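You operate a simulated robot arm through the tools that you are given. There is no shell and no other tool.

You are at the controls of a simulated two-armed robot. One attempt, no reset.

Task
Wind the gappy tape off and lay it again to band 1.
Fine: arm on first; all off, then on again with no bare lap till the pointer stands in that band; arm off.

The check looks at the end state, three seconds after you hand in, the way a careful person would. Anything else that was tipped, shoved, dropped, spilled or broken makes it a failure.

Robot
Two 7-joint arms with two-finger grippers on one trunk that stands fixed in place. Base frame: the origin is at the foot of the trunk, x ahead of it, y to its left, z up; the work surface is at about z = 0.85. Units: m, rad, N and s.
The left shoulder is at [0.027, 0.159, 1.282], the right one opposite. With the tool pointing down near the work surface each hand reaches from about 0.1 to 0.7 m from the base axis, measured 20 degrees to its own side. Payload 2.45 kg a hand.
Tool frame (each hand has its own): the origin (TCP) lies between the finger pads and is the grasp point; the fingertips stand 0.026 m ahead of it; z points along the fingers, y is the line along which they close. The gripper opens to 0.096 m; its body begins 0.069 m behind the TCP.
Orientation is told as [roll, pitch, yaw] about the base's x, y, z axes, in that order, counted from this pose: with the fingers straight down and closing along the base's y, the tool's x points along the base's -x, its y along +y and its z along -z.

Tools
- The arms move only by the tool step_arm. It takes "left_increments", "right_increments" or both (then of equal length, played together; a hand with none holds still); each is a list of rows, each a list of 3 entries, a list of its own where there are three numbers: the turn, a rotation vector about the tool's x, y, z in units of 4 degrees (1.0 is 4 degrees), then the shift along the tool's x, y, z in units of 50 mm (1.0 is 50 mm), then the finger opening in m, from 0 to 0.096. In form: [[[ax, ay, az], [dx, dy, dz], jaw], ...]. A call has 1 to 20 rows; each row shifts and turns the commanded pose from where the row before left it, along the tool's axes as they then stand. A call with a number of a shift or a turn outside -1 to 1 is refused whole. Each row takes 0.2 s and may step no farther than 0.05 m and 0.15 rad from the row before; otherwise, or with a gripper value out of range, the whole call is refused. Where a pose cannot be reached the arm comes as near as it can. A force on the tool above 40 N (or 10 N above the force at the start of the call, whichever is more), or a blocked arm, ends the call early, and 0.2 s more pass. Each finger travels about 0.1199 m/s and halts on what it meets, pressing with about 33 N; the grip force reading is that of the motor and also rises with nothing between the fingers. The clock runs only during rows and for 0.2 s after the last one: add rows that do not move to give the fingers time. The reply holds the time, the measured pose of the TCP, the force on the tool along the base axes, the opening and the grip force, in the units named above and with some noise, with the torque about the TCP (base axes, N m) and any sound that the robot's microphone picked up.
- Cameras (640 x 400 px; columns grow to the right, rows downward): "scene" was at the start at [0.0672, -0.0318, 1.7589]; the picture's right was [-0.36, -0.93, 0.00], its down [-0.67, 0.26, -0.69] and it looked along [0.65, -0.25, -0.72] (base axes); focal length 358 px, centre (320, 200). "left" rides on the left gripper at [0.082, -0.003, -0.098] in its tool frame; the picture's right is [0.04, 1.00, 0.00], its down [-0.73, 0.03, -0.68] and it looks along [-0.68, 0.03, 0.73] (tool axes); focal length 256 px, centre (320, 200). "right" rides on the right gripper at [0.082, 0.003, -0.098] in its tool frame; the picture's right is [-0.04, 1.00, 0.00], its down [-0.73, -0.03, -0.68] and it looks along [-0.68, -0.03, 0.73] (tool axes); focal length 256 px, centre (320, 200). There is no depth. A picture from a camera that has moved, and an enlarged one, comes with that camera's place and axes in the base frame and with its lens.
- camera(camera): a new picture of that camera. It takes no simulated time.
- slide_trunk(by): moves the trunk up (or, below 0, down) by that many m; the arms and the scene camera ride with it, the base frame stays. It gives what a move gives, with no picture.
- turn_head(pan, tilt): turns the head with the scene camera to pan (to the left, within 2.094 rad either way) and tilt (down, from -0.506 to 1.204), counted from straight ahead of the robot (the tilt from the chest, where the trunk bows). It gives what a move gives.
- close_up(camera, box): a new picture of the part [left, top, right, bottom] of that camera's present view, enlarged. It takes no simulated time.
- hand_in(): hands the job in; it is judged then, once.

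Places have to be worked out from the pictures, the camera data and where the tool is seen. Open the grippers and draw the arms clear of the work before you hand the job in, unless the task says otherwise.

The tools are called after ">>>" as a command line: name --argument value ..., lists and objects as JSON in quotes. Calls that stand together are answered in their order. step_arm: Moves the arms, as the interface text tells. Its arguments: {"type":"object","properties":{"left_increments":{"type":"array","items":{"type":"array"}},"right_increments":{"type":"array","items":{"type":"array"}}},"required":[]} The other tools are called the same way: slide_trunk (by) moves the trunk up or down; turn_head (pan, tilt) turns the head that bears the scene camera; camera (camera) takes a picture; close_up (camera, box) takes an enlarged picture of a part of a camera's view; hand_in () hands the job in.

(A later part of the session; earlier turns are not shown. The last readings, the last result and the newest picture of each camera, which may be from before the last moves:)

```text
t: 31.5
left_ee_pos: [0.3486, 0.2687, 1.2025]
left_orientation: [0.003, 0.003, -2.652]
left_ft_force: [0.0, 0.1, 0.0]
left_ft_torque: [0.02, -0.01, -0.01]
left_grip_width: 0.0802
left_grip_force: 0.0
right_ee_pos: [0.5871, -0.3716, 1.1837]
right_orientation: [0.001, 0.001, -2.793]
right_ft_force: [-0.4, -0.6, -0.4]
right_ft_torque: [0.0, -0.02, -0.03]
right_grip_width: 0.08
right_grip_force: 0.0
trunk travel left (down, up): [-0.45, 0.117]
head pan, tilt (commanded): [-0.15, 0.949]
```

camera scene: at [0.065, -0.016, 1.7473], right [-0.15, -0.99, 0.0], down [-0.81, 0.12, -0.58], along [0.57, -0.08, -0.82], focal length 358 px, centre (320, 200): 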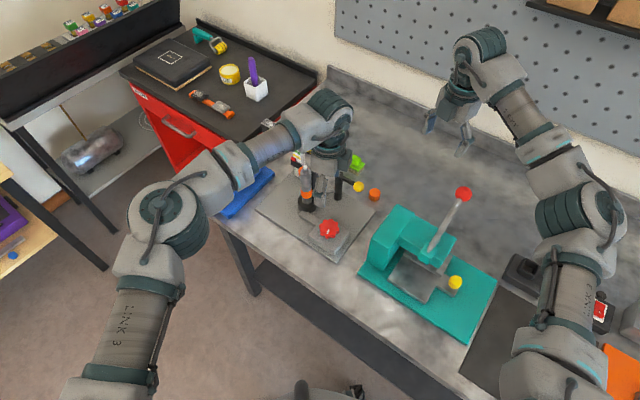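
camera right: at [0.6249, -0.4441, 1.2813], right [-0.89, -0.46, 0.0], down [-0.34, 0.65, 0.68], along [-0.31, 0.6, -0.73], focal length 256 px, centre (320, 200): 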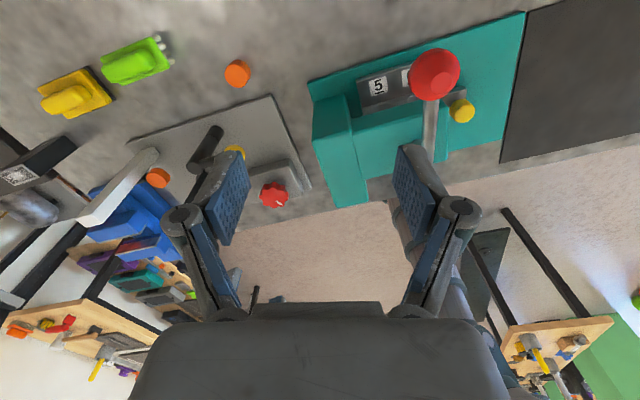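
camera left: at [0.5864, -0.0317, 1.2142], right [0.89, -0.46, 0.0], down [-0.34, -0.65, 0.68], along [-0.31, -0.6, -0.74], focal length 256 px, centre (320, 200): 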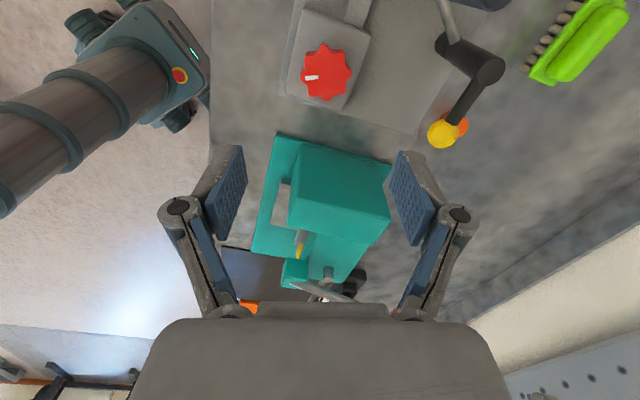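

Left is clear. I'll unwind the right wrist another 80° (to about -80°) and the left likewise.

>>> step_arm --left_increments '[[[0, 0, 1], [0, 0, 0], 0.08], [[0, 0, 1], [0, 0, 0], 0.08], [[0, 0, 1], [0, 0, 0], 0.08], [[0, 0, 1], [0, 0, 0], 0.08], [[0, 0, 1], [0, 0, 0], 0.08], [[0, 0, 1], [0, 0, 0], 0.08], [[0, 0, 1], [0, 0, 0], 0.08], [[0, 0, 1], [0, 0, 0], 0.08], [[0, 0, 1], [0, 0, 0], 0.08], [[0, 0, 1], [0, 0, 0], 0.08], [[0, 0, 1], [0, 0, 0], 0.08], [[0, 0, 1], [0, 0, 0], 0.08], [[0, 0, 1], [0, 0, 0], 0.08], [[0, 0, 1], [0, 0, 0], 0.08], [[0, 0, 1], [0, 0, 0], 0.08], [[0, 0, 1], [0, 0, 0], 0.08], [[0, 0, 1], [0, 0, 0], 0.08], [[0, 0, 1], [0, 0, 0], 0.08], [[0, 0, 1], [0, 0, 0], 0.08], [[0, 0, 1], [0, 0, 0], 0.08]]' --right_increments '[[[0, 0, -1], [0, 0, 0], 0.08], [[0, 0, -1], [0, 0, 0], 0.08], [[0, 0, -1], [0, 0, 0], 0.08], [[0, 0, -1], [0, 0, 0], 0.08], [[0, 0, -1], [0, 0, 0], 0.08], [[0, 0, -1], [0, 0, 0], 0.08], [[0, 0, -1], [0, 0, 0], 0.08], [[0, 0, -1], [0, 0, 0], 0.08], [[0, 0, -1], [0, 0, 0], 0.08], [[0, 0, -1], [0, 0, 0], 0.08], [[0, 0, -1], [0, 0, 0], 0.08], [[0, 0, -1], [0, 0, 0], 0.08], [[0, 0, -1], [0, 0, 0], 0.08], [[0, 0, -1], [0, 0, 0], 0.08], [[0, 0, -1], [0, 0, 0], 0.08], [[0, 0, -1], [0, 0, 0], 0.08], [[0, 0, -1], [0, 0, 0], 0.08], [[0, 0, -1], [0, 0, 0], 0.08], [[0, 0, -1], [0, 0, 0], 0.08], [[0, 0, -1], [0, 0, 0], 0.08]]'

>>> close_up --camera "scene" --box '[290, 195, 370, 265]'

>>> close_up --camera "scene" --box '[290, 130, 350, 210]'

```text
t: 35.7
left_ee_pos: [0.3475, 0.2683, 1.2018]
left_orientation: [-0.002, 0.002, 2.236]
left_ft_force: [-0.1, 0.0, -0.6]
left_ft_torque: [0.03, -0.02, 0.05]
left_grip_width: 0.0798
left_grip_force: 0.0
right_ee_pos: [0.5871, -0.3707, 1.1832]
right_orientation: [0.0, -0.003, -1.397]
right_ft_force: [-0.5, -0.2, -0.7]
right_ft_torque: [0.01, 0.02, 0.02]
right_grip_width: 0.0801
right_grip_force: 0.0
trunk travel left (down, up): [-0.45, 0.117]
head pan, tilt (commanded): [-0.15, 0.949]
```

```text
5.71 times, centred on (330, 230) of scene
camera zoom: at [0.0633, -0.0112, 1.7474], right [-0.15, -0.99, 0.0], down [-0.81, 0.12, -0.58], along [0.57, -0.09, -0.82], focal length 2047 px, centre (263, 29)
```

zoom: 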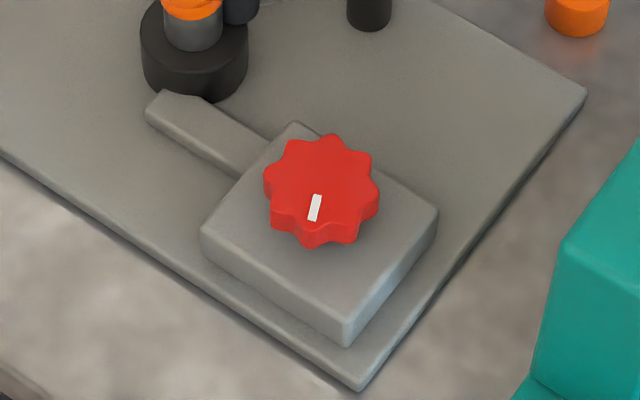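

```text
5.00 times, centred on (320, 170) of scene
camera zoom: at [0.0633, -0.0112, 1.7474], right [-0.15, -0.99, 0.0], down [-0.81, 0.12, -0.58], along [0.57, -0.09, -0.82], focal length 1791 px, centre (320, 350)
```

zoom: 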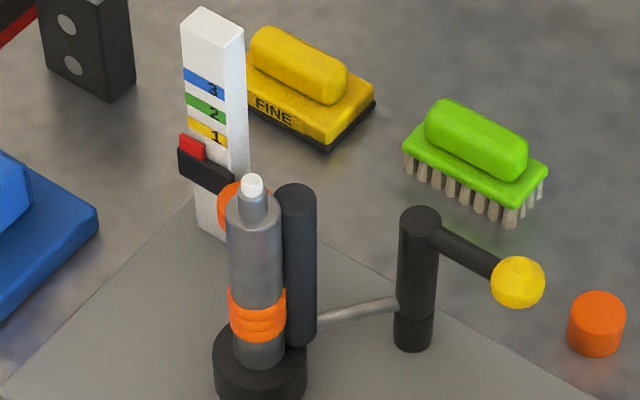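

The knob's white mark points towards the robot, with 8 lobes. Now I'll move the right hand over the knob and lower to about z = 1.05 to check alignment.

>>> step_arm --right_increments '[[[0, 0, 0], [0.866, 0.034, 0], 0.08], [[0, 0, 0], [0.866, 0.034, 0], 0.08], [[0, 0, 0], [0.866, 0.034, 0], 0.08], [[0, 0, 0], [0.866, 0.034, 0], 0.08], [[0, 0, 0], [0.866, 0.034, 0], 0.08], [[0, 0, 0], [0.866, 0.034, 0], 0.08], [[0, 0, 0], [0, 0, 0.9], 0.08], [[0, 0, 0], [0, 0, 0.9], 0.08], [[0, 0, 0], [0, 0, 0.9], 0.08], [[0, 0, 0], [0, 0, 0], 0.08], [[0, 0, 0], [0, 0, 0], 0.08]]'

>>> camera --camera "right"

>>> camera --camera "scene"

>>> close_up --camera "scene" --box '[270, 120, 390, 260]'

```text
t: 38.1
left_ee_pos: [0.3484, 0.2707, 1.2015]
left_orientation: [0.0, 0.002, 2.232]
left_ft_force: [0.6, 0.4, -0.1]
left_ft_torque: [-0.02, 0.0, 0.02]
left_grip_width: 0.08
left_grip_force: 0.1
right_ee_pos: [0.5528, -0.1114, 1.0463]
right_orientation: [0.002, -0.004, -1.396]
right_ft_force: [-0.6, 0.1, -0.1]
right_ft_torque: [0.04, 0.0, -0.02]
right_grip_width: 0.08
right_grip_force: 0.1
trunk travel left (down, up): [-0.45, 0.117]
head pan, tilt (commanded): [-0.15, 0.949]
```

```text
taken
camera right: at [0.5417, -0.0298, 1.1448], right [0.99, 0.13, 0.0], down [0.1, -0.73, 0.68], along [0.09, -0.67, -0.73], focal length 256 px, centre (320, 200)
```

right: 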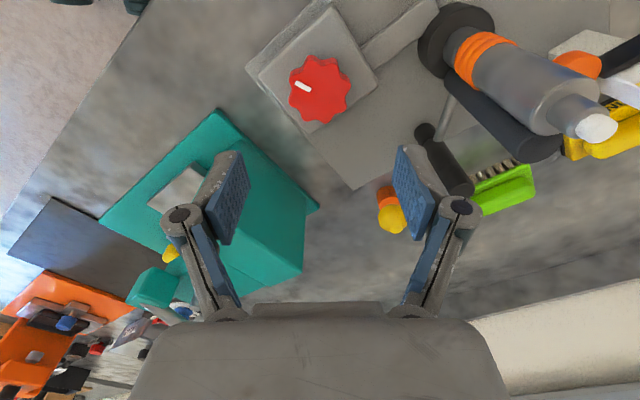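

```text
taken
camera scene: at [0.0633, -0.0069, 1.7475], right [-0.15, -0.99, 0.0], down [-0.81, 0.12, -0.58], along [0.57, -0.09, -0.82], focal length 358 px, centre (320, 200)
```

scene: 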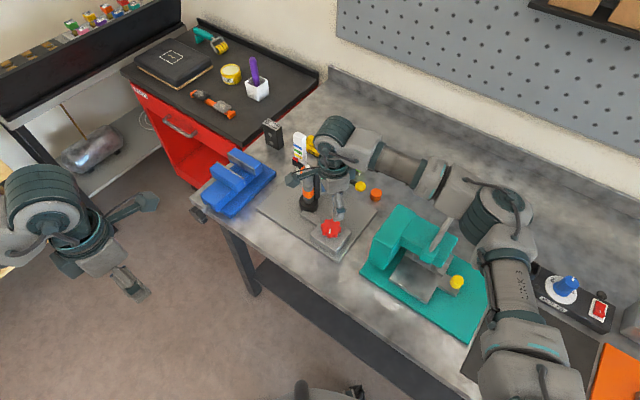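

```text
2.86 times, centred on (330, 190) of scene
camera zoom: at [0.0633, -0.0069, 1.7475], right [-0.15, -0.99, 0.0], down [-0.81, 0.12, -0.58], along [0.57, -0.09, -0.82], focal length 1023 px, centre (291, 229)
```

zoom: 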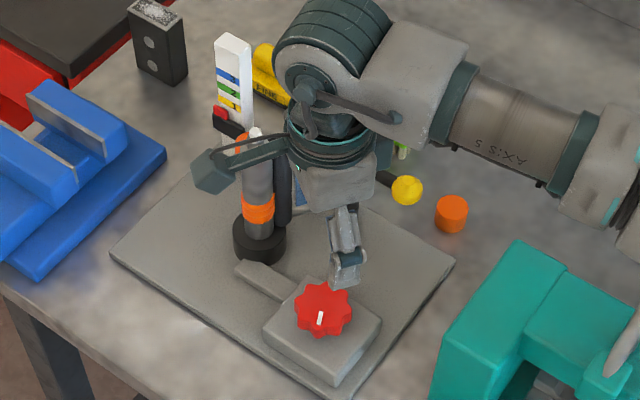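

Knob centre by the wrist camera is about [0.552, -0.110], under the hand. I'll turn the jaws about 10° so the pads straddle notches, and lower over the knob to just above the gearbox lid.

>>> step_arm --right_increments '[[[0, 0, -1], [0, 0, 0.7], 0.08], [[0, 0, -1], [0, 0, 0.7], 0.08], [[0, 0, -0.5], [0, 0, 0.5], 0.08], [[0, 0, 0], [0, 0, 0.3], 0.08], [[0, 0, 0], [0, 0, 0], 0.08]]'

>>> camera --camera "right"

>>> close_up --camera "scene" --box '[270, 120, 390, 260]'

```text
t: 39.3
left_ee_pos: [0.3465, 0.2692, 1.2024]
left_orientation: [-0.002, 0.005, 2.234]
left_ft_force: [0.4, 0.0, -0.5]
left_ft_torque: [0.03, -0.02, 0.01]
left_grip_width: 0.0798
left_grip_force: 0.2
right_ee_pos: [0.5524, -0.1129, 0.9388]
right_orientation: [0.001, -0.002, -1.222]
right_ft_force: [-0.3, -0.3, -0.9]
right_ft_torque: [-0.01, 0.01, -0.02]
right_grip_width: 0.0799
right_grip_force: 0.1
trunk travel left (down, up): [-0.45, 0.117]
head pan, tilt (commanded): [-0.15, 0.949]
```

```text
taken
camera right: at [0.5273, -0.0347, 1.0365], right [0.95, 0.3, 0.0], down [0.22, -0.7, 0.68], along [0.21, -0.65, -0.73], focal length 256 px, centre (320, 200)
```

right: 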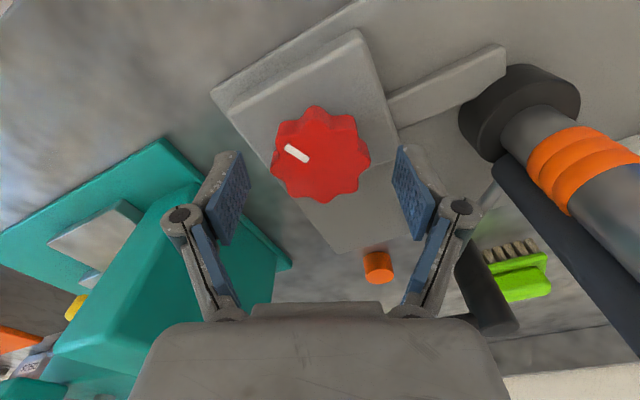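

```text
2.86 times, centred on (330, 190) of scene
camera zoom: at [0.0634, -0.0089, 1.7474], right [-0.15, -0.99, 0.0], down [-0.81, 0.12, -0.58], along [0.57, -0.09, -0.82], focal length 1023 px, centre (291, 229)
```

zoom: 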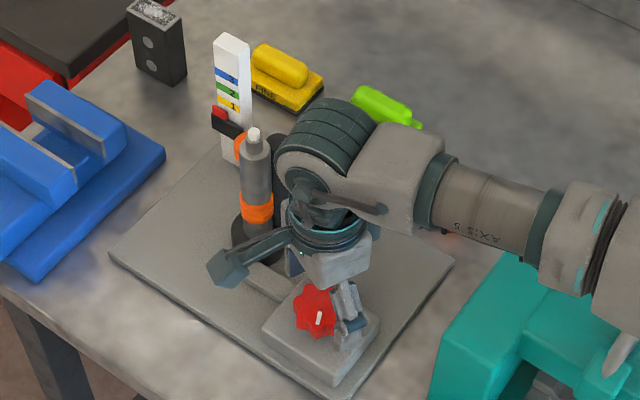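

Fingers straddle the knob well. Before going on I want to be sure the right forearm clears the teal press's red-knobbed handle, so I'll look at the whole scene.

>>> camera --camera "scene"

>>> close_up --camera "scene" --box '[340, 130, 540, 330]'

>>> camera --camera "left"

```text
taken
camera scene: at [0.0634, -0.0089, 1.7474], right [-0.15, -0.99, 0.0], down [-0.81, 0.12, -0.58], along [0.57, -0.09, -0.82], focal length 358 px, centre (320, 200)
```

scene: 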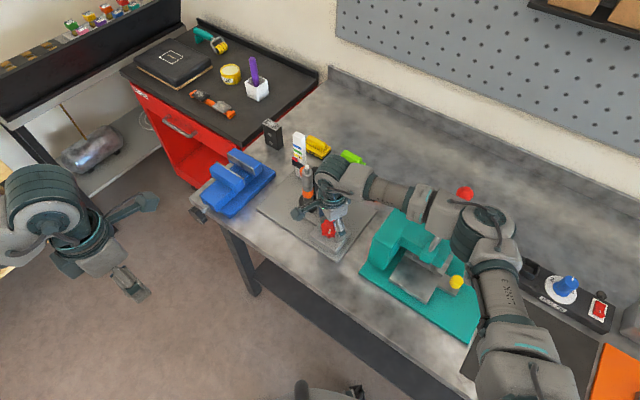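

```text
2.00 times, centred on (440, 230) of scene
camera zoom: at [0.0634, -0.0089, 1.7474], right [-0.15, -0.99, 0.0], down [-0.81, 0.12, -0.58], along [0.57, -0.09, -0.82], focal length 716 px, centre (80, 140)
```

zoom: 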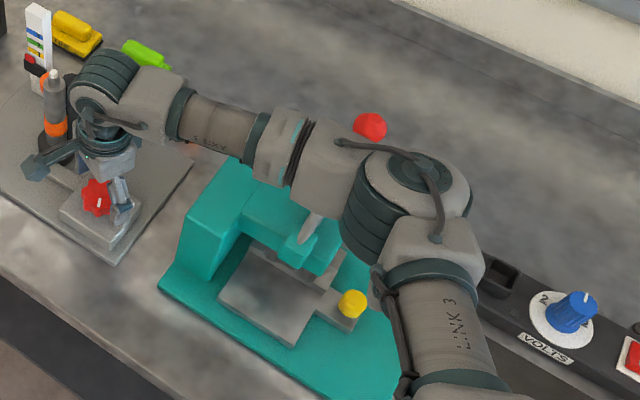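

```text
taken
camera left: at [0.4004, 0.2074, 1.3032], right [-0.76, -0.65, 0.0], down [-0.48, 0.56, 0.68], along [-0.44, 0.52, -0.74], focal length 256 px, centre (320, 200)
```

left: 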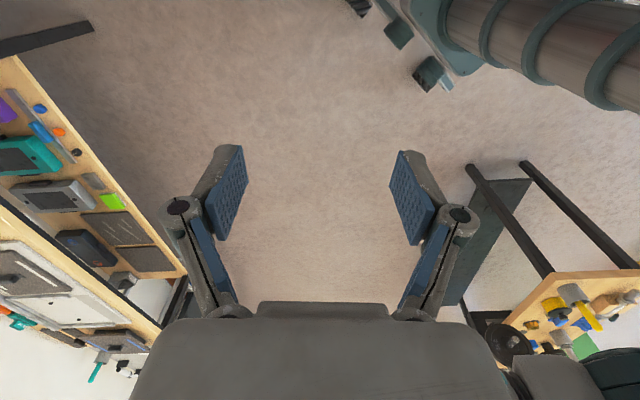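

The press's red ball hasn't moved and the forearm passes over its shaft. The knob centre lies within about 2 mm of the tool axis; I'll lower 8 mm and close on the knob.

>>> step_arm --right_increments '[[[0, 0, 0], [0, 0, 0.15], 0.08], [[0, 0, 0], [0, 0, 0], 0.07], [[0, 0, 0], [0, 0, 0], 0.04], [[0, 0, 0], [0, 0, 0], 0.04], [[0, 0, 0], [0, 0, 0], 0.04]]'

>>> camera --camera "right"

>>> close_up --camera "scene" --box '[280, 130, 380, 270]'

```text
t: 40.5
left_ee_pos: [0.3472, 0.2691, 1.2016]
left_orientation: [-0.002, 0.002, 2.233]
left_ft_force: [-0.6, -0.6, -0.3]
left_ft_torque: [-0.03, 0.0, -0.02]
left_grip_width: 0.0801
left_grip_force: 0.0
right_ee_pos: [0.5518, -0.1129, 0.9316]
right_orientation: [0.001, -0.002, -1.22]
right_ft_force: [-2.9, -0.2, 1.4]
right_ft_torque: [-0.22, -0.09, -0.01]
right_grip_width: 0.0536
right_grip_force: 45.3
trunk travel left (down, up): [-0.45, 0.117]
head pan, tilt (commanded): [-0.15, 0.949]
```

```text
taken
camera right: at [0.5271, -0.0342, 1.0295], right [0.95, 0.3, 0.0], down [0.22, -0.7, 0.68], along [0.21, -0.65, -0.73], focal length 256 px, centre (320, 200)
```

right: 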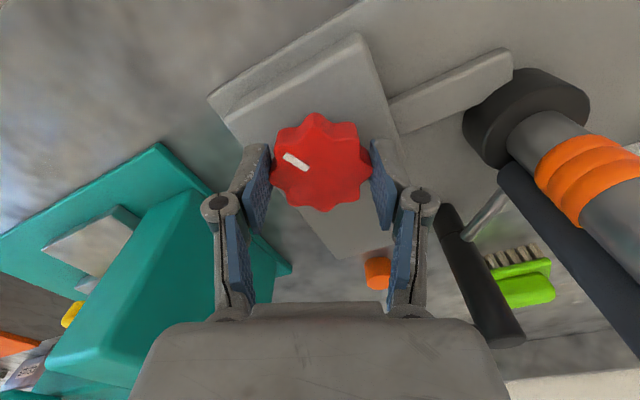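

```text
2.86 times, centred on (330, 200) of scene
camera zoom: at [0.0627, -0.009, 1.7475], right [-0.15, -0.99, 0.0], down [-0.81, 0.12, -0.58], along [0.57, -0.09, -0.81], focal length 1023 px, centre (291, 200)
```

zoom: 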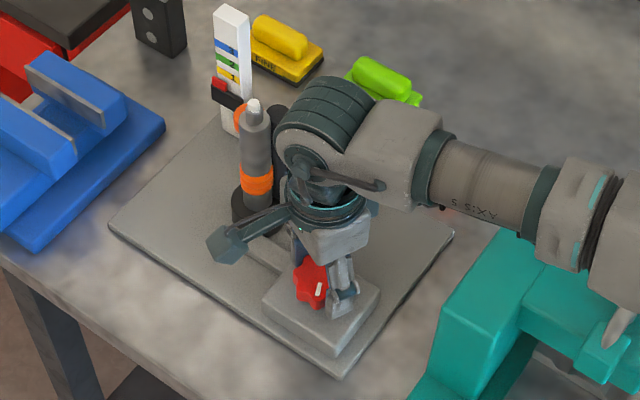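

The knob is gripped (0.0536 m). I'll take a reference picture of tape and pointer, then turn a small 24° clockwise (seen from above) to learn the sense.

>>> close_up --camera "scene" --box '[285, 130, 335, 210]'

>>> step_arm --right_increments '[[[0, 0, 1], [0, 0, 0], 0.04], [[0, 0, 1], [0, 0, 0], 0.04], [[0, 0, 1], [0, 0, 0], 0.04], [[0, 0, 1], [0, 0, 0], 0.04], [[0, 0, 1], [0, 0, 0], 0.04], [[0, 0, 1], [0, 0, 0], 0.04]]'

>>> camera --camera "right"

>>> close_up --camera "scene" --box '[285, 130, 335, 210]'

```text
5.00 times, centred on (310, 170) of scene
camera zoom: at [0.0627, -0.009, 1.7475], right [-0.15, -0.99, 0.0], down [-0.81, 0.12, -0.58], along [0.57, -0.09, -0.81], focal length 1791 px, centre (370, 350)
```

zoom: 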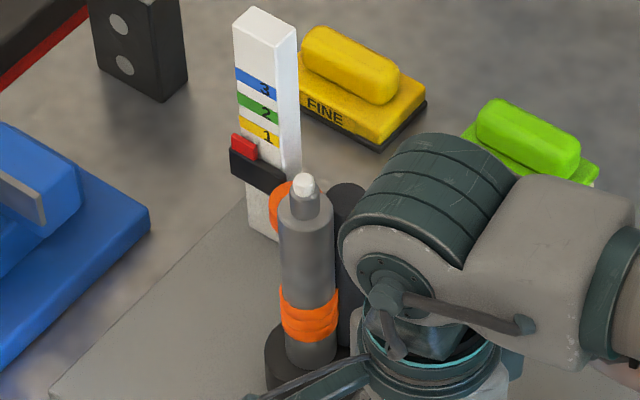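

```text
t: 41.9
left_ee_pos: [0.3469, 0.2688, 1.203]
left_orientation: [-0.002, 0.003, 2.235]
left_ft_force: [0.1, -0.5, -0.5]
left_ft_torque: [0.0, 0.0, -0.01]
left_grip_width: 0.08
left_grip_force: 0.0
right_ee_pos: [0.5506, -0.1136, 0.9314]
right_orientation: [0.003, -0.003, -1.642]
right_ft_force: [-2.2, -1.7, 7.8]
right_ft_torque: [-0.74, 0.33, 0.0]
right_grip_width: 0.0535
right_grip_force: 44.9
trunk travel left (down, up): [-0.45, 0.117]
head pan, tilt (commanded): [-0.15, 0.949]
```

```text
taken
camera right: at [0.561, -0.0309, 1.0295], right [0.99, -0.11, 0.0], down [-0.08, -0.73, 0.68], along [-0.07, -0.68, -0.73], focal length 256 px, centre (320, 200)
```

right: 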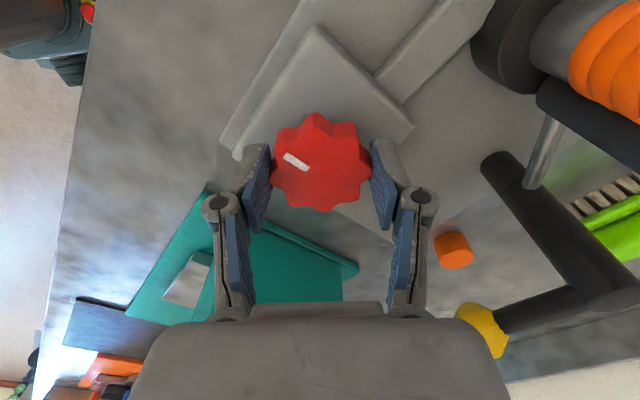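

```text
5.00 times, centred on (310, 170) of scene
camera zoom: at [0.0616, -0.0093, 1.7476], right [-0.15, -0.99, 0.0], down [-0.81, 0.12, -0.58], along [0.57, -0.09, -0.81], focal length 1791 px, centre (370, 350)
```

zoom: 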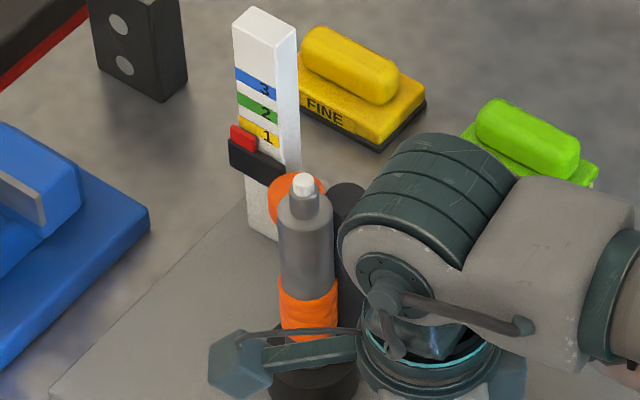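

Clockwise winds on: the pointer rose and new laps appeared above the old. So counter-clockwise takes tape off. I'll turn counter-clockwise 40° and look.

>>> step_arm --right_increments '[[[0, 0, -1], [0, 0, 0], 0.04], [[0, 0, -1], [0, 0, 0], 0.04], [[0, 0, -1], [0, 0, 0], 0.04], [[0, 0, -1], [0, 0, 0], 0.04], [[0, 0, -1], [0, 0, 0], 0.04], [[0, 0, -1], [0, 0, 0], 0.04], [[0, 0, -1], [0, 0, 0], 0.04], [[0, 0, -1], [0, 0, 0], 0.04], [[0, 0, -1], [0, 0, 0], 0.04], [[0, 0, -1], [0, 0, 0], 0.04]]'

>>> camera --camera "right"

>>> close_up --camera "scene" --box '[285, 130, 335, 210]'

>>> close_up --camera "scene" --box '[295, 170, 325, 205]'

```text
t: 44.1
left_ee_pos: [0.3472, 0.2685, 1.2027]
left_orientation: [-0.001, 0.004, 2.234]
left_ft_force: [0.1, -0.3, -0.2]
left_ft_torque: [0.0, 0.01, 0.01]
left_grip_width: 0.0802
left_grip_force: 0.1
right_ee_pos: [0.5518, -0.113, 0.9313]
right_orientation: [0.0, -0.001, -0.943]
right_ft_force: [-2.3, -1.0, 8.5]
right_ft_torque: [0.45, -0.24, 0.04]
right_grip_width: 0.0533
right_grip_force: 45.2
trunk travel left (down, up): [-0.45, 0.117]
head pan, tilt (commanded): [-0.15, 0.949]
```

```text
taken
camera right: at [0.5064, -0.0442, 1.0294], right [0.83, 0.56, 0.0], down [0.41, -0.61, 0.68], along [0.38, -0.57, -0.73], focal length 256 px, centre (320, 200)
```

right: 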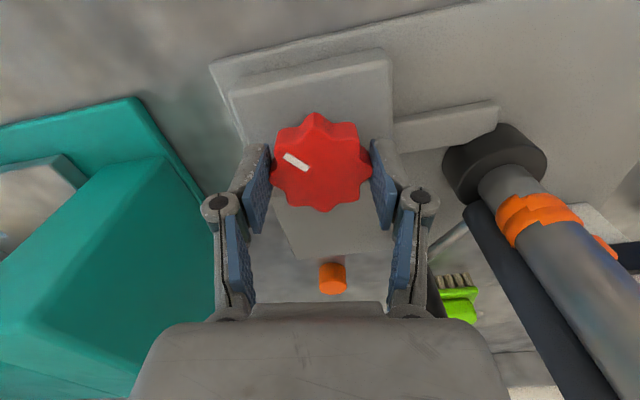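

```text
5.00 times, centred on (310, 170) of scene
camera zoom: at [0.0609, -0.0098, 1.7476], right [-0.15, -0.99, 0.0], down [-0.81, 0.12, -0.58], along [0.57, -0.09, -0.81], focal length 1791 px, centre (370, 350)
```

zoom: 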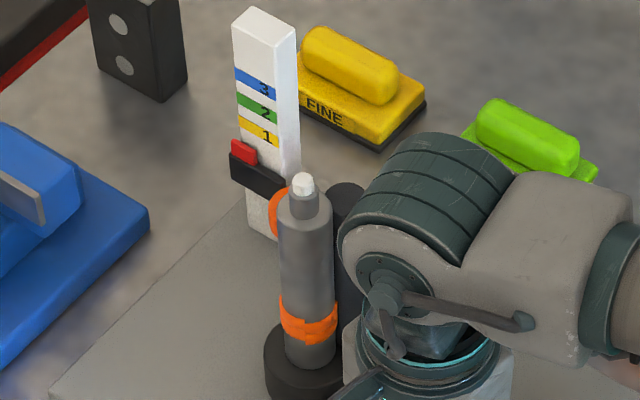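

```text
11.43 times, centred on (310, 188) of scene
camera zoom: at [0.0609, -0.0098, 1.7476], right [-0.15, -0.99, 0.0], down [-0.81, 0.12, -0.58], along [0.57, -0.09, -0.81], focal length 4093 px, centre (434, 343)
```

zoom: 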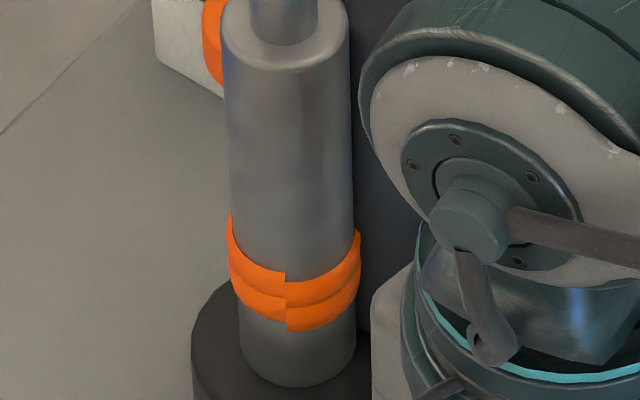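

Now about 2 laps remain (the pointer went down). I'll continue counter-clockwise another 32° and check.

>>> step_arm --right_increments '[[[0, 0, -1], [0, 0, 0], 0.04], [[0, 0, -1], [0, 0, 0], 0.04], [[0, 0, -1], [0, 0, 0], 0.04], [[0, 0, -1], [0, 0, 0], 0.04], [[0, 0, -1], [0, 0, 0], 0.04], [[0, 0, -1], [0, 0, 0], 0.04], [[0, 0, -1], [0, 0, 0], 0.04], [[0, 0, -1], [0, 0, 0], 0.04]]'

>>> close_up --camera "scene" --box '[285, 130, 335, 210]'

>>> close_up --camera "scene" --box '[295, 170, 325, 205]'

>>> camera --camera "right"

```text
t: 45.9
left_ee_pos: [0.3463, 0.2682, 1.2025]
left_orientation: [-0.001, 0.003, 2.235]
left_ft_force: [0.0, -0.3, 0.1]
left_ft_torque: [0.03, -0.01, 0.0]
left_grip_width: 0.08
left_grip_force: 0.0
right_ee_pos: [0.5515, -0.1134, 0.931]
right_orientation: [0.0, -0.002, -0.384]
right_ft_force: [-1.1, -4.0, 14.5]
right_ft_torque: [-0.17, -0.72, 0.01]
right_grip_width: 0.0537
right_grip_force: 44.8
trunk travel left (down, up): [-0.45, 0.117]
head pan, tilt (commanded): [-0.15, 0.949]
```

```text
5.00 times, centred on (310, 170) of scene
camera zoom: at [0.0596, -0.0103, 1.7477], right [-0.15, -0.99, 0.0], down [-0.8, 0.12, -0.58], along [0.57, -0.09, -0.81], focal length 1791 px, centre (370, 350)
```

zoom: 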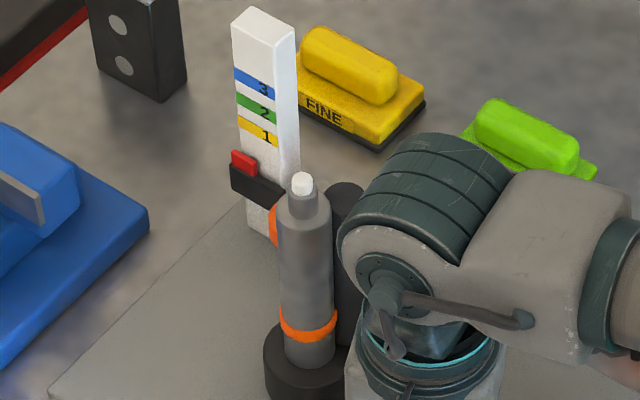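

```text
11.43 times, centred on (310, 188) of scene
camera zoom: at [0.0596, -0.0103, 1.7477], right [-0.15, -0.99, 0.0], down [-0.8, 0.12, -0.58], along [0.57, -0.09, -0.81], focal length 4093 px, centre (434, 343)
```

zoom: 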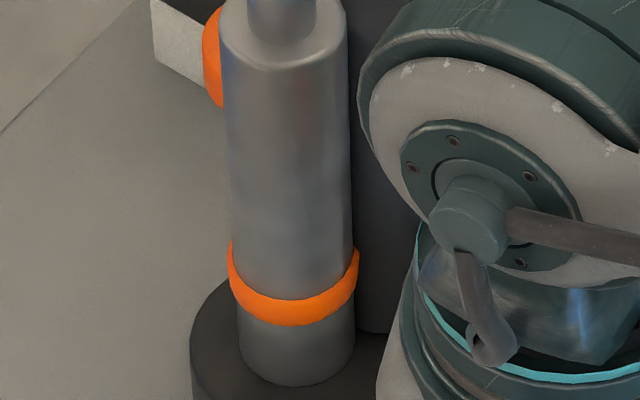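

```text
taken
camera right: at [0.4769, -0.0788, 1.0292], right [0.41, 0.91, 0.0], down [0.67, -0.3, 0.68], along [0.62, -0.28, -0.73], focal length 256 px, centre (320, 200)
```

right: 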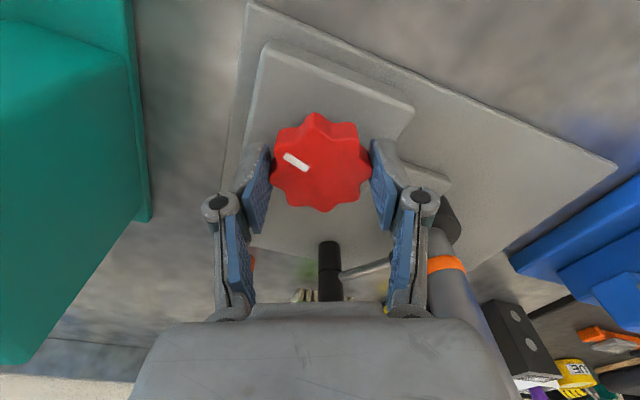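

One lap remains. Vertical force has crept up to 14 N, so I'll relieve it by lifting about 1.5 mm and turn another 24° counter-clockwise.

>>> step_arm --right_increments '[[[0, 0, 0], [0, 0, -0.03], 0.04], [[0, 0, -1], [0, 0, 0], 0.04], [[0, 0, -1], [0, 0, 0], 0.04], [[0, 0, -1], [0, 0, 0], 0.04], [[0, 0, -1], [0, 0, 0], 0.04], [[0, 0, -1], [0, 0, 0], 0.04], [[0, 0, -1], [0, 0, 0], 0.04]]'

>>> close_up --camera "scene" --box '[285, 130, 335, 210]'

>>> close_up --camera "scene" --box '[295, 170, 325, 205]'

>>> camera --camera "right"

```text
t: 47.5
left_ee_pos: [0.347, 0.268, 1.2029]
left_orientation: [-0.002, 0.003, 2.232]
left_ft_force: [-1.0, 1.1, -1.0]
left_ft_torque: [-0.03, -0.01, 0.03]
left_grip_width: 0.0799
left_grip_force: 0.0
right_ee_pos: [0.5502, -0.1132, 0.9317]
right_orientation: [-0.001, 0.0, 0.034]
right_ft_force: [-3.5, -3.0, -4.5]
right_ft_torque: [0.09, -0.69, 0.0]
right_grip_width: 0.0537
right_grip_force: 45.0
trunk travel left (down, up): [-0.45, 0.117]
head pan, tilt (commanded): [-0.15, 0.949]
```

```text
5.00 times, centred on (310, 170) of scene
camera zoom: at [0.0633, -0.0105, 1.7474], right [-0.15, -0.99, 0.0], down [-0.81, 0.12, -0.58], along [0.57, -0.09, -0.82], focal length 1791 px, centre (370, 350)
```

zoom: 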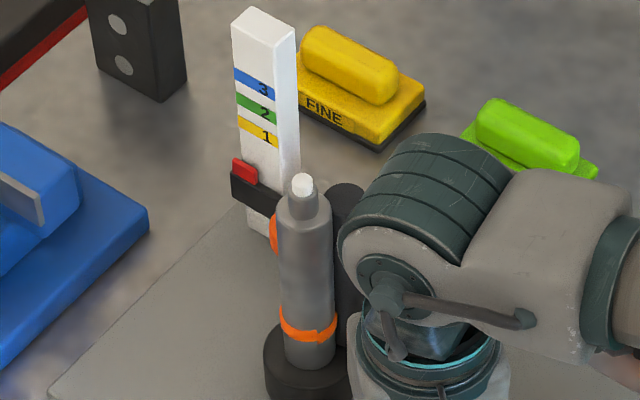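

```text
11.43 times, centred on (310, 188) of scene
camera zoom: at [0.0633, -0.0105, 1.7474], right [-0.15, -0.99, 0.0], down [-0.81, 0.12, -0.58], along [0.57, -0.09, -0.82], focal length 4093 px, centre (434, 343)
```

zoom: 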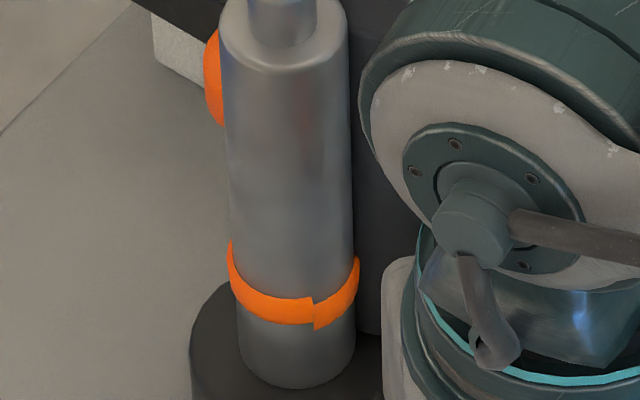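

```text
taken
camera right: at [0.4701, -0.1121, 1.0294], right [0.0, 1.0, 0.0], down [0.73, 0.0, 0.68], along [0.68, 0.0, -0.73], focal length 256 px, centre (320, 200)
```

right: 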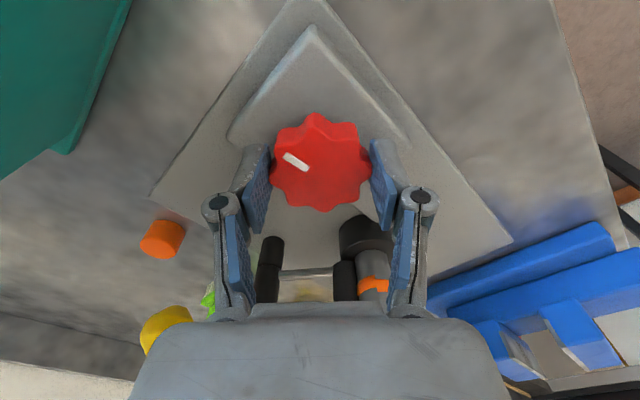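

About one lap left with its end showing at the front. I'll turn another 20° counter-clockwise, still within the wrist's range.

>>> step_arm --right_increments '[[[0, 0, -1], [0, 0, 0], 0.04], [[0, 0, -1], [0, 0, 0], 0.04], [[0, 0, -1], [0, 0, 0], 0.04], [[0, 0, -1], [0, 0, 0], 0.04], [[0, 0, -1], [0, 0, 0], 0.04]]'

>>> close_up --camera "scene" --box '[285, 130, 335, 210]'

>>> close_up --camera "scene" --box '[295, 170, 325, 205]'

>>> camera --camera "right"

```text
t: 48.7
left_ee_pos: [0.3471, 0.2675, 1.2022]
left_orientation: [-0.002, 0.002, 2.234]
left_ft_force: [0.8, 0.0, -0.4]
left_ft_torque: [0.01, 0.01, 0.0]
left_grip_width: 0.0797
left_grip_force: 0.1
right_ee_pos: [0.5502, -0.1138, 0.9315]
right_orientation: [-0.002, 0.0, 0.386]
right_ft_force: [-4.4, -3.6, -6.1]
right_ft_torque: [-0.51, 0.3, -0.03]
right_grip_width: 0.0533
right_grip_force: 45.0
trunk travel left (down, up): [-0.45, 0.117]
head pan, tilt (commanded): [-0.15, 0.949]
```

```text
5.00 times, centred on (310, 170) of scene
camera zoom: at [0.0638, -0.0108, 1.7473], right [-0.15, -0.99, 0.0], down [-0.81, 0.12, -0.58], along [0.57, -0.09, -0.82], focal length 1791 px, centre (370, 350)
```

zoom: 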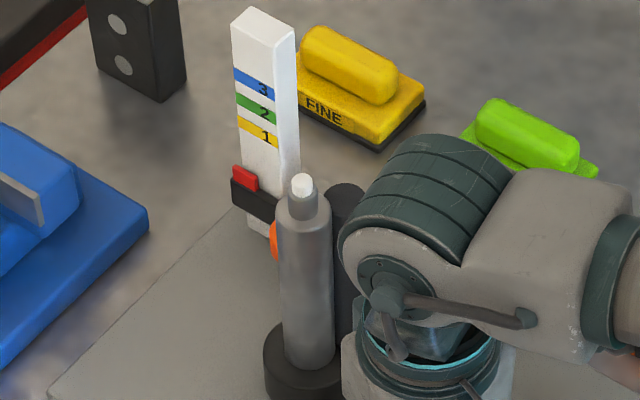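

```text
11.43 times, centred on (310, 188) of scene
camera zoom: at [0.0638, -0.0108, 1.7473], right [-0.15, -0.99, 0.0], down [-0.81, 0.12, -0.58], along [0.57, -0.09, -0.82], focal length 4093 px, centre (434, 343)
```

zoom: 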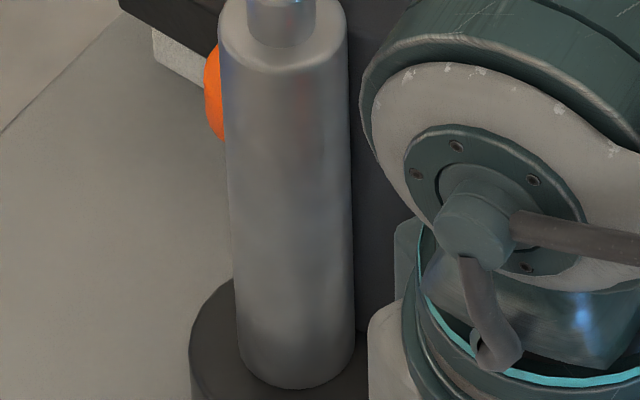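

```text
taken
camera right: at [0.4748, -0.1403, 1.0294], right [-0.34, 0.94, 0.0], down [0.69, 0.25, 0.68], along [0.64, 0.23, -0.73], focal length 256 px, centre (320, 200)
```

right: 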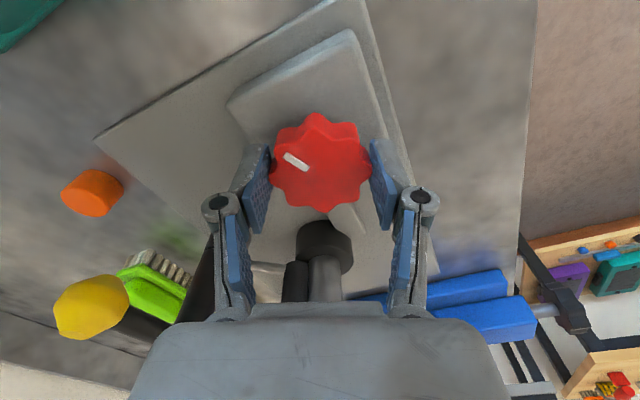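

The visible spindle is bare, but the pointer has not yet reached a stop and there was a bare zone under the old tape, so I want to unwind right down to zero. The wrist is near its limit: I'll open, turn the right hand back clockwise around the knob, and meanwhile swing the left hand's yaw back to use its camera later.

>>> step_arm --right_increments '[[[0, 0, 0], [0, 0, 0], 0.08], [[0, 0, 0], [0, 0, 0], 0.08], [[0, 0, 1], [0, 0, 0], 0.08], [[0, 0, 1], [0, 0, 0], 0.08], [[0, 0, 1], [0, 0, 0], 0.08], [[0, 0, 1], [0, 0, 0], 0.08], [[0, 0, 1], [0, 0, 0], 0.08], [[0, 0, 1], [0, 0, 0], 0.08], [[0, 0, 1], [0, 0, 0], 0.08], [[0, 0, 1], [0, 0, 0], 0.08], [[0, 0, 1], [0, 0, 0], 0.08], [[0, 0, 1], [0, 0, 0], 0.08], [[0, 0, 1], [0, 0, 0], 0.08], [[0, 0, 1], [0, 0, 0], 0.08], [[0, 0, 1], [0, 0, 0], 0.08], [[0, 0, 1], [0, 0, 0], 0.08], [[0, 0, 1], [0, 0, 0], 0.08], [[0, 0, 1], [0, 0, 0], 0.08], [[0, 0, 1], [0, 0, 0], 0.08], [[0, 0, 1], [0, 0, 0], 0.08]]' --left_increments '[[[0, 0, 1], [0, 0, 0], 0.08], [[0, 0, 1], [0, 0, 0], 0.08], [[0, 0, 1], [0, 0, 0], 0.08], [[0, 0, 1], [0, 0, 0], 0.08], [[0, 0, 1], [0, 0, 0], 0.08], [[0, 0, 1], [0, 0, 0], 0.08], [[0, 0, 1], [0, 0, 0], 0.08], [[0, 0, 1], [0, 0, 0], 0.08], [[0, 0, 1], [0, 0, 0], 0.08], [[0, 0, 1], [0, 0, 0], 0.08], [[0, 0, 1], [0, 0, 0], 0.08], [[0, 0, 1], [0, 0, 0], 0.08], [[0, 0, 1], [0, 0, 0], 0.08], [[0, 0, 1], [0, 0, 0], 0.08], [[0, 0, 1], [0, 0, 0], 0.08], [[0, 0, 1], [0, 0, 0], 0.06], [[0, 0, 1], [0, 0, 0], 0.04], [[0, 0, 1], [0, 0, 0], 0.02], [[0, 0, 1], [0, 0, 0], 0.01], [[0, 0, 1], [0, 0, 0], 0.01]]'

>>> camera --camera "right"

>>> close_up --camera "scene" --box '[285, 130, 335, 210]'

```text
t: 52.9
left_ee_pos: [0.3462, 0.2685, 1.2024]
left_orientation: [-0.006, 0.0, 0.837]
left_ft_force: [-0.4, -0.5, 0.5]
left_ft_torque: [-0.01, -0.04, -0.04]
left_grip_width: 0.0102
left_grip_force: 0.0
right_ee_pos: [0.5521, -0.113, 0.9316]
right_orientation: [0.0, -0.001, -0.874]
right_ft_force: [0.0, -0.7, 0.2]
right_ft_torque: [-0.03, 0.01, 0.02]
right_grip_width: 0.0799
right_grip_force: 0.1
trunk travel left (down, up): [-0.45, 0.117]
head pan, tilt (commanded): [-0.15, 0.949]
```

```text
taken
camera right: at [0.5026, -0.0471, 1.0299], right [0.79, 0.61, 0.0], down [0.45, -0.58, 0.68], along [0.42, -0.54, -0.73], focal length 256 px, centre (320, 200)
```

right: 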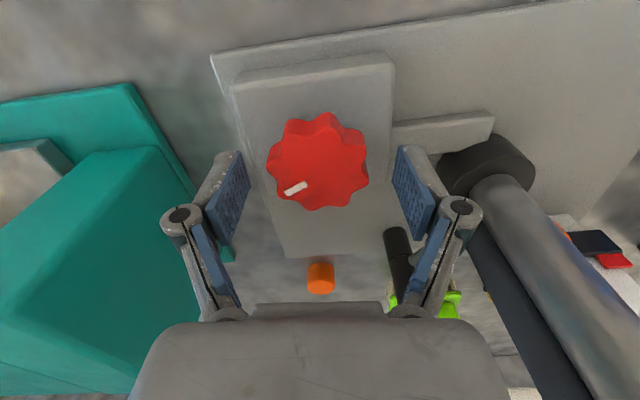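

```text
5.00 times, centred on (310, 170) of scene
camera zoom: at [0.0635, -0.0088, 1.7474], right [-0.15, -0.99, 0.0], down [-0.81, 0.12, -0.58], along [0.57, -0.09, -0.82], focal length 1791 px, centre (370, 350)
```

zoom: 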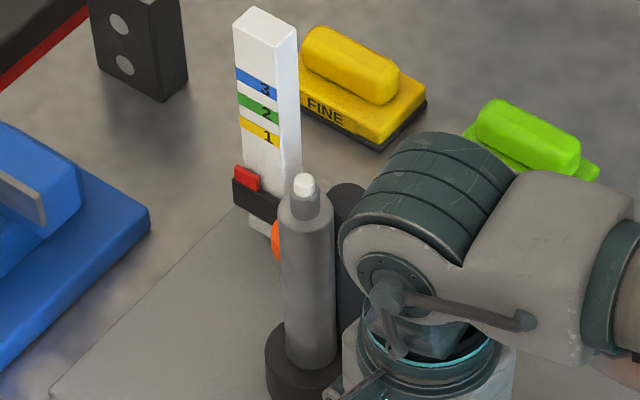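

The hand turned back freely and the knob stayed put. I'll turn the last 18°, re-grip, and unwind 44° further counter-clockwise while watching force.

>>> step_arm --right_increments '[[[0, 0, 1], [0, 0, 0], 0.08], [[0, 0, 1], [0, 0, 0], 0.08], [[0, 0, 1], [0, 0, 0], 0.08], [[0, 0, 1], [0, 0, 0], 0.08], [[0, 0, 0.5], [0, 0, 0], 0.08], [[0, 0, 0], [0, 0, 0], 0.04], [[0, 0, 0], [0, 0, 0], 0.04], [[0, 0, 0], [0, 0, 0], 0.04], [[0, 0, -1], [0, 0, 0], 0.04], [[0, 0, -1], [0, 0, 0], 0.04], [[0, 0, -1], [0, 0, 0], 0.04], [[0, 0, -1], [0, 0, 0], 0.04], [[0, 0, -1], [0, 0, 0], 0.04], [[0, 0, -1], [0, 0, 0], 0.04], [[0, 0, -1], [0, 0, 0], 0.04], [[0, 0, -1], [0, 0, 0], 0.04], [[0, 0, -1], [0, 0, 0], 0.04], [[0, 0, -1], [0, 0, 0], 0.04], [[0, 0, -1], [0, 0, 0], 0.04]]' --left_increments '[[[0, 0, 1], [0, 0, 0], 0.01], [[0, 0, 1], [0, 0, 0], 0.01], [[0, 0, 1], [0, 0, 0], 0.01], [[0, 0, 1], [0, 0, 0], 0.01], [[0, 0, 1], [0, 0, 0], 0.01], [[0, 0, 1], [0, 0, 0], 0.01], [[0, 0, 1], [0, 0, 0], 0.01], [[0, 0, 1], [0, 0, 0], 0.01], [[0, 0, 1], [0, 0, 0], 0.01], [[0, 0, 1], [0, 0, 0], 0.01], [[0, 0, 1], [0, 0, 0], 0.01], [[0, 0, 1], [0, 0, 0], 0.01], [[0, 0, 0], [0, 0, 0], 0.01], [[0, 0, 0], [0, 0, 0], 0.01], [[0, 0, 0], [0, 0, 0], 0.01], [[0, 0, 0], [0, 0, 0], 0.01], [[0, 0, 0], [0, 0, 0], 0.01], [[0, 0, 0], [0, 0, 0], 0.01], [[0, 0, 0], [0, 0, 0], 0.01]]'

>>> close_up --camera "scene" --box '[285, 130, 335, 210]'

>>> camera --camera "right"

>>> camera --camera "left"

```text
t: 56.9
left_ee_pos: [0.3455, 0.2672, 1.2058]
left_orientation: [-0.001, -0.004, 0.0]
left_ft_force: [0.5, 0.1, -0.7]
left_ft_torque: [0.01, 0.04, 0.0]
left_grip_width: 0.01
left_grip_force: 0.0
right_ee_pos: [0.55, -0.1125, 0.9335]
right_orientation: [0.0, -0.002, -0.418]
right_ft_force: [-11.2, -2.9, 3.3]
right_ft_torque: [0.17, 0.45, 0.0]
right_grip_width: 0.0528
right_grip_force: 45.1
trunk travel left (down, up): [-0.45, 0.117]
head pan, tilt (commanded): [-0.15, 0.949]
```

```text
5.00 times, centred on (310, 170) of scene
camera zoom: at [0.06, -0.0102, 1.7476], right [-0.15, -0.99, 0.0], down [-0.81, 0.12, -0.58], along [0.57, -0.09, -0.81], focal length 1791 px, centre (370, 350)
```

zoom: 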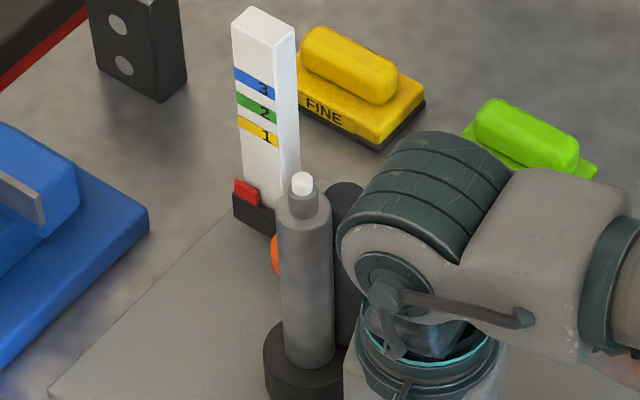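

```text
taken
camera right: at [0.4778, -0.0759, 1.0305], right [0.44, 0.9, 0.0], down [0.66, -0.32, 0.68], along [0.61, -0.3, -0.73], focal length 256 px, centre (320, 200)
```

right: 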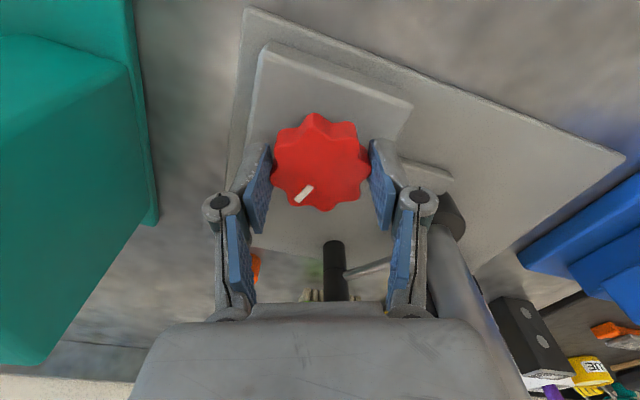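

```text
taken
camera left: at [0.265, 0.2649, 1.3036], right [-0.04, 1.0, 0.0], down [0.73, 0.03, 0.68], along [0.68, 0.03, -0.73], focal length 256 px, centre (320, 200)
```

left: 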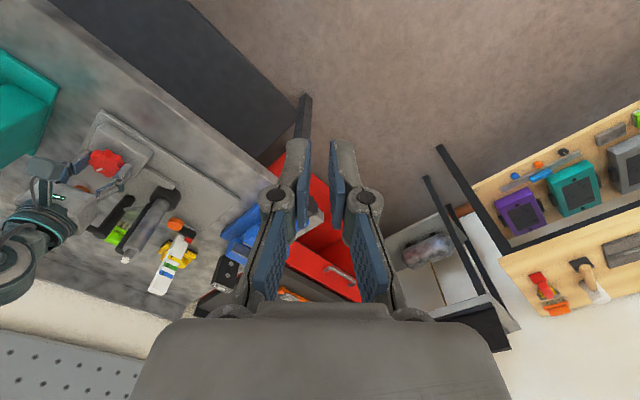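

Pointer still going down freely (no stop yet). Continuing counter-clockwise another 44°.

>>> step_arm --right_increments '[[[0, 0, -1], [0, 0, 0], 0.04], [[0, 0, -1], [0, 0, 0], 0.04], [[0, 0, -1], [0, 0, 0], 0.04], [[0, 0, -1], [0, 0, 0], 0.04], [[0, 0, -1], [0, 0, 0], 0.04], [[0, 0, -1], [0, 0, 0], 0.04], [[0, 0, -1], [0, 0, 0], 0.04], [[0, 0, -1], [0, 0, 0], 0.04], [[0, 0, -1], [0, 0, 0], 0.04], [[0, 0, -1], [0, 0, 0], 0.04], [[0, 0, -1], [0, 0, 0], 0.04]]'

>>> close_up --camera "scene" --box '[285, 130, 335, 210]'

>>> camera --camera "right"

>>> close_up --camera "left" --box '[70, 120, 230, 320]'

```text
t: 59.3
left_ee_pos: [0.3478, 0.2677, 1.2032]
left_orientation: [0.0, -0.004, 0.001]
left_ft_force: [0.8, -0.1, 0.4]
left_ft_torque: [0.0, 0.01, -0.01]
left_grip_width: 0.0097
left_grip_force: 0.1
right_ee_pos: [0.5519, -0.1138, 0.9318]
right_orientation: [-0.002, -0.001, 0.35]
right_ft_force: [-0.2, -3.0, 1.0]
right_ft_torque: [0.07, -0.05, -1.28]
right_grip_width: 0.053
right_grip_force: 45.6
trunk travel left (down, up): [-0.45, 0.117]
head pan, tilt (commanded): [-0.15, 0.949]
```

```text
5.00 times, centred on (310, 170) of scene
camera zoom: at [0.0632, -0.0102, 1.7474], right [-0.15, -0.99, 0.0], down [-0.81, 0.12, -0.58], along [0.57, -0.09, -0.82], focal length 1791 px, centre (370, 350)
```

zoom: 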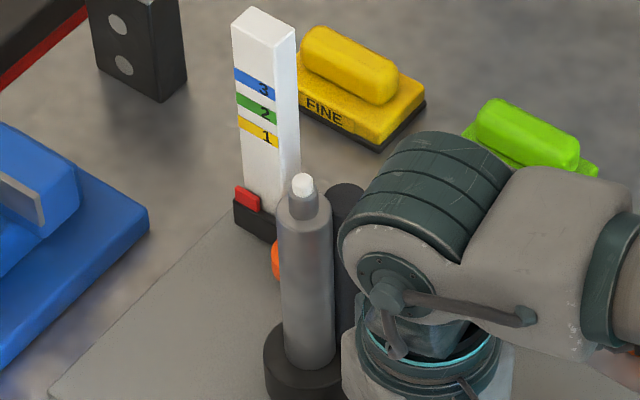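

```text
taken
camera right: at [0.4746, -0.1372, 1.0301], right [-0.3, 0.95, 0.0], down [0.7, 0.22, 0.68], along [0.65, 0.21, -0.73], focal length 256 px, centre (320, 200)
```

right: 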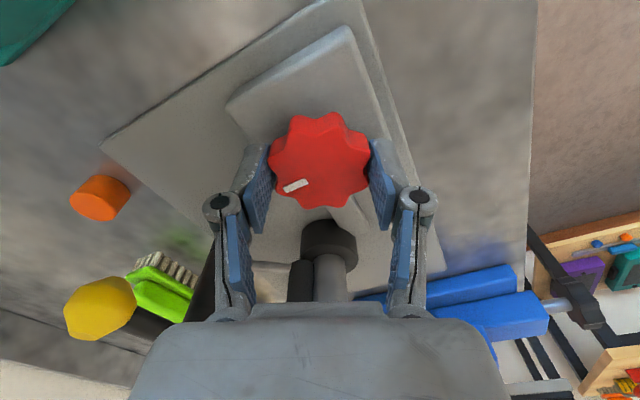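

```text
2.00 times, centred on (150, 220) of left
camera zoom: at [0.2664, 0.2648, 1.3033], right [-0.04, 1.0, 0.0], down [0.73, 0.03, 0.68], along [0.68, 0.03, -0.73], focal length 512 px, centre (660, 160)
```

zoom: 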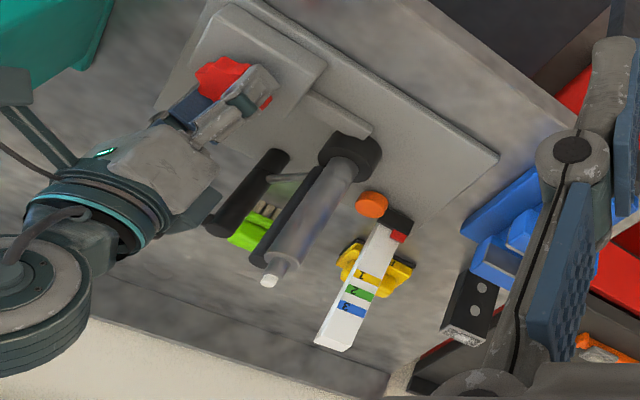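

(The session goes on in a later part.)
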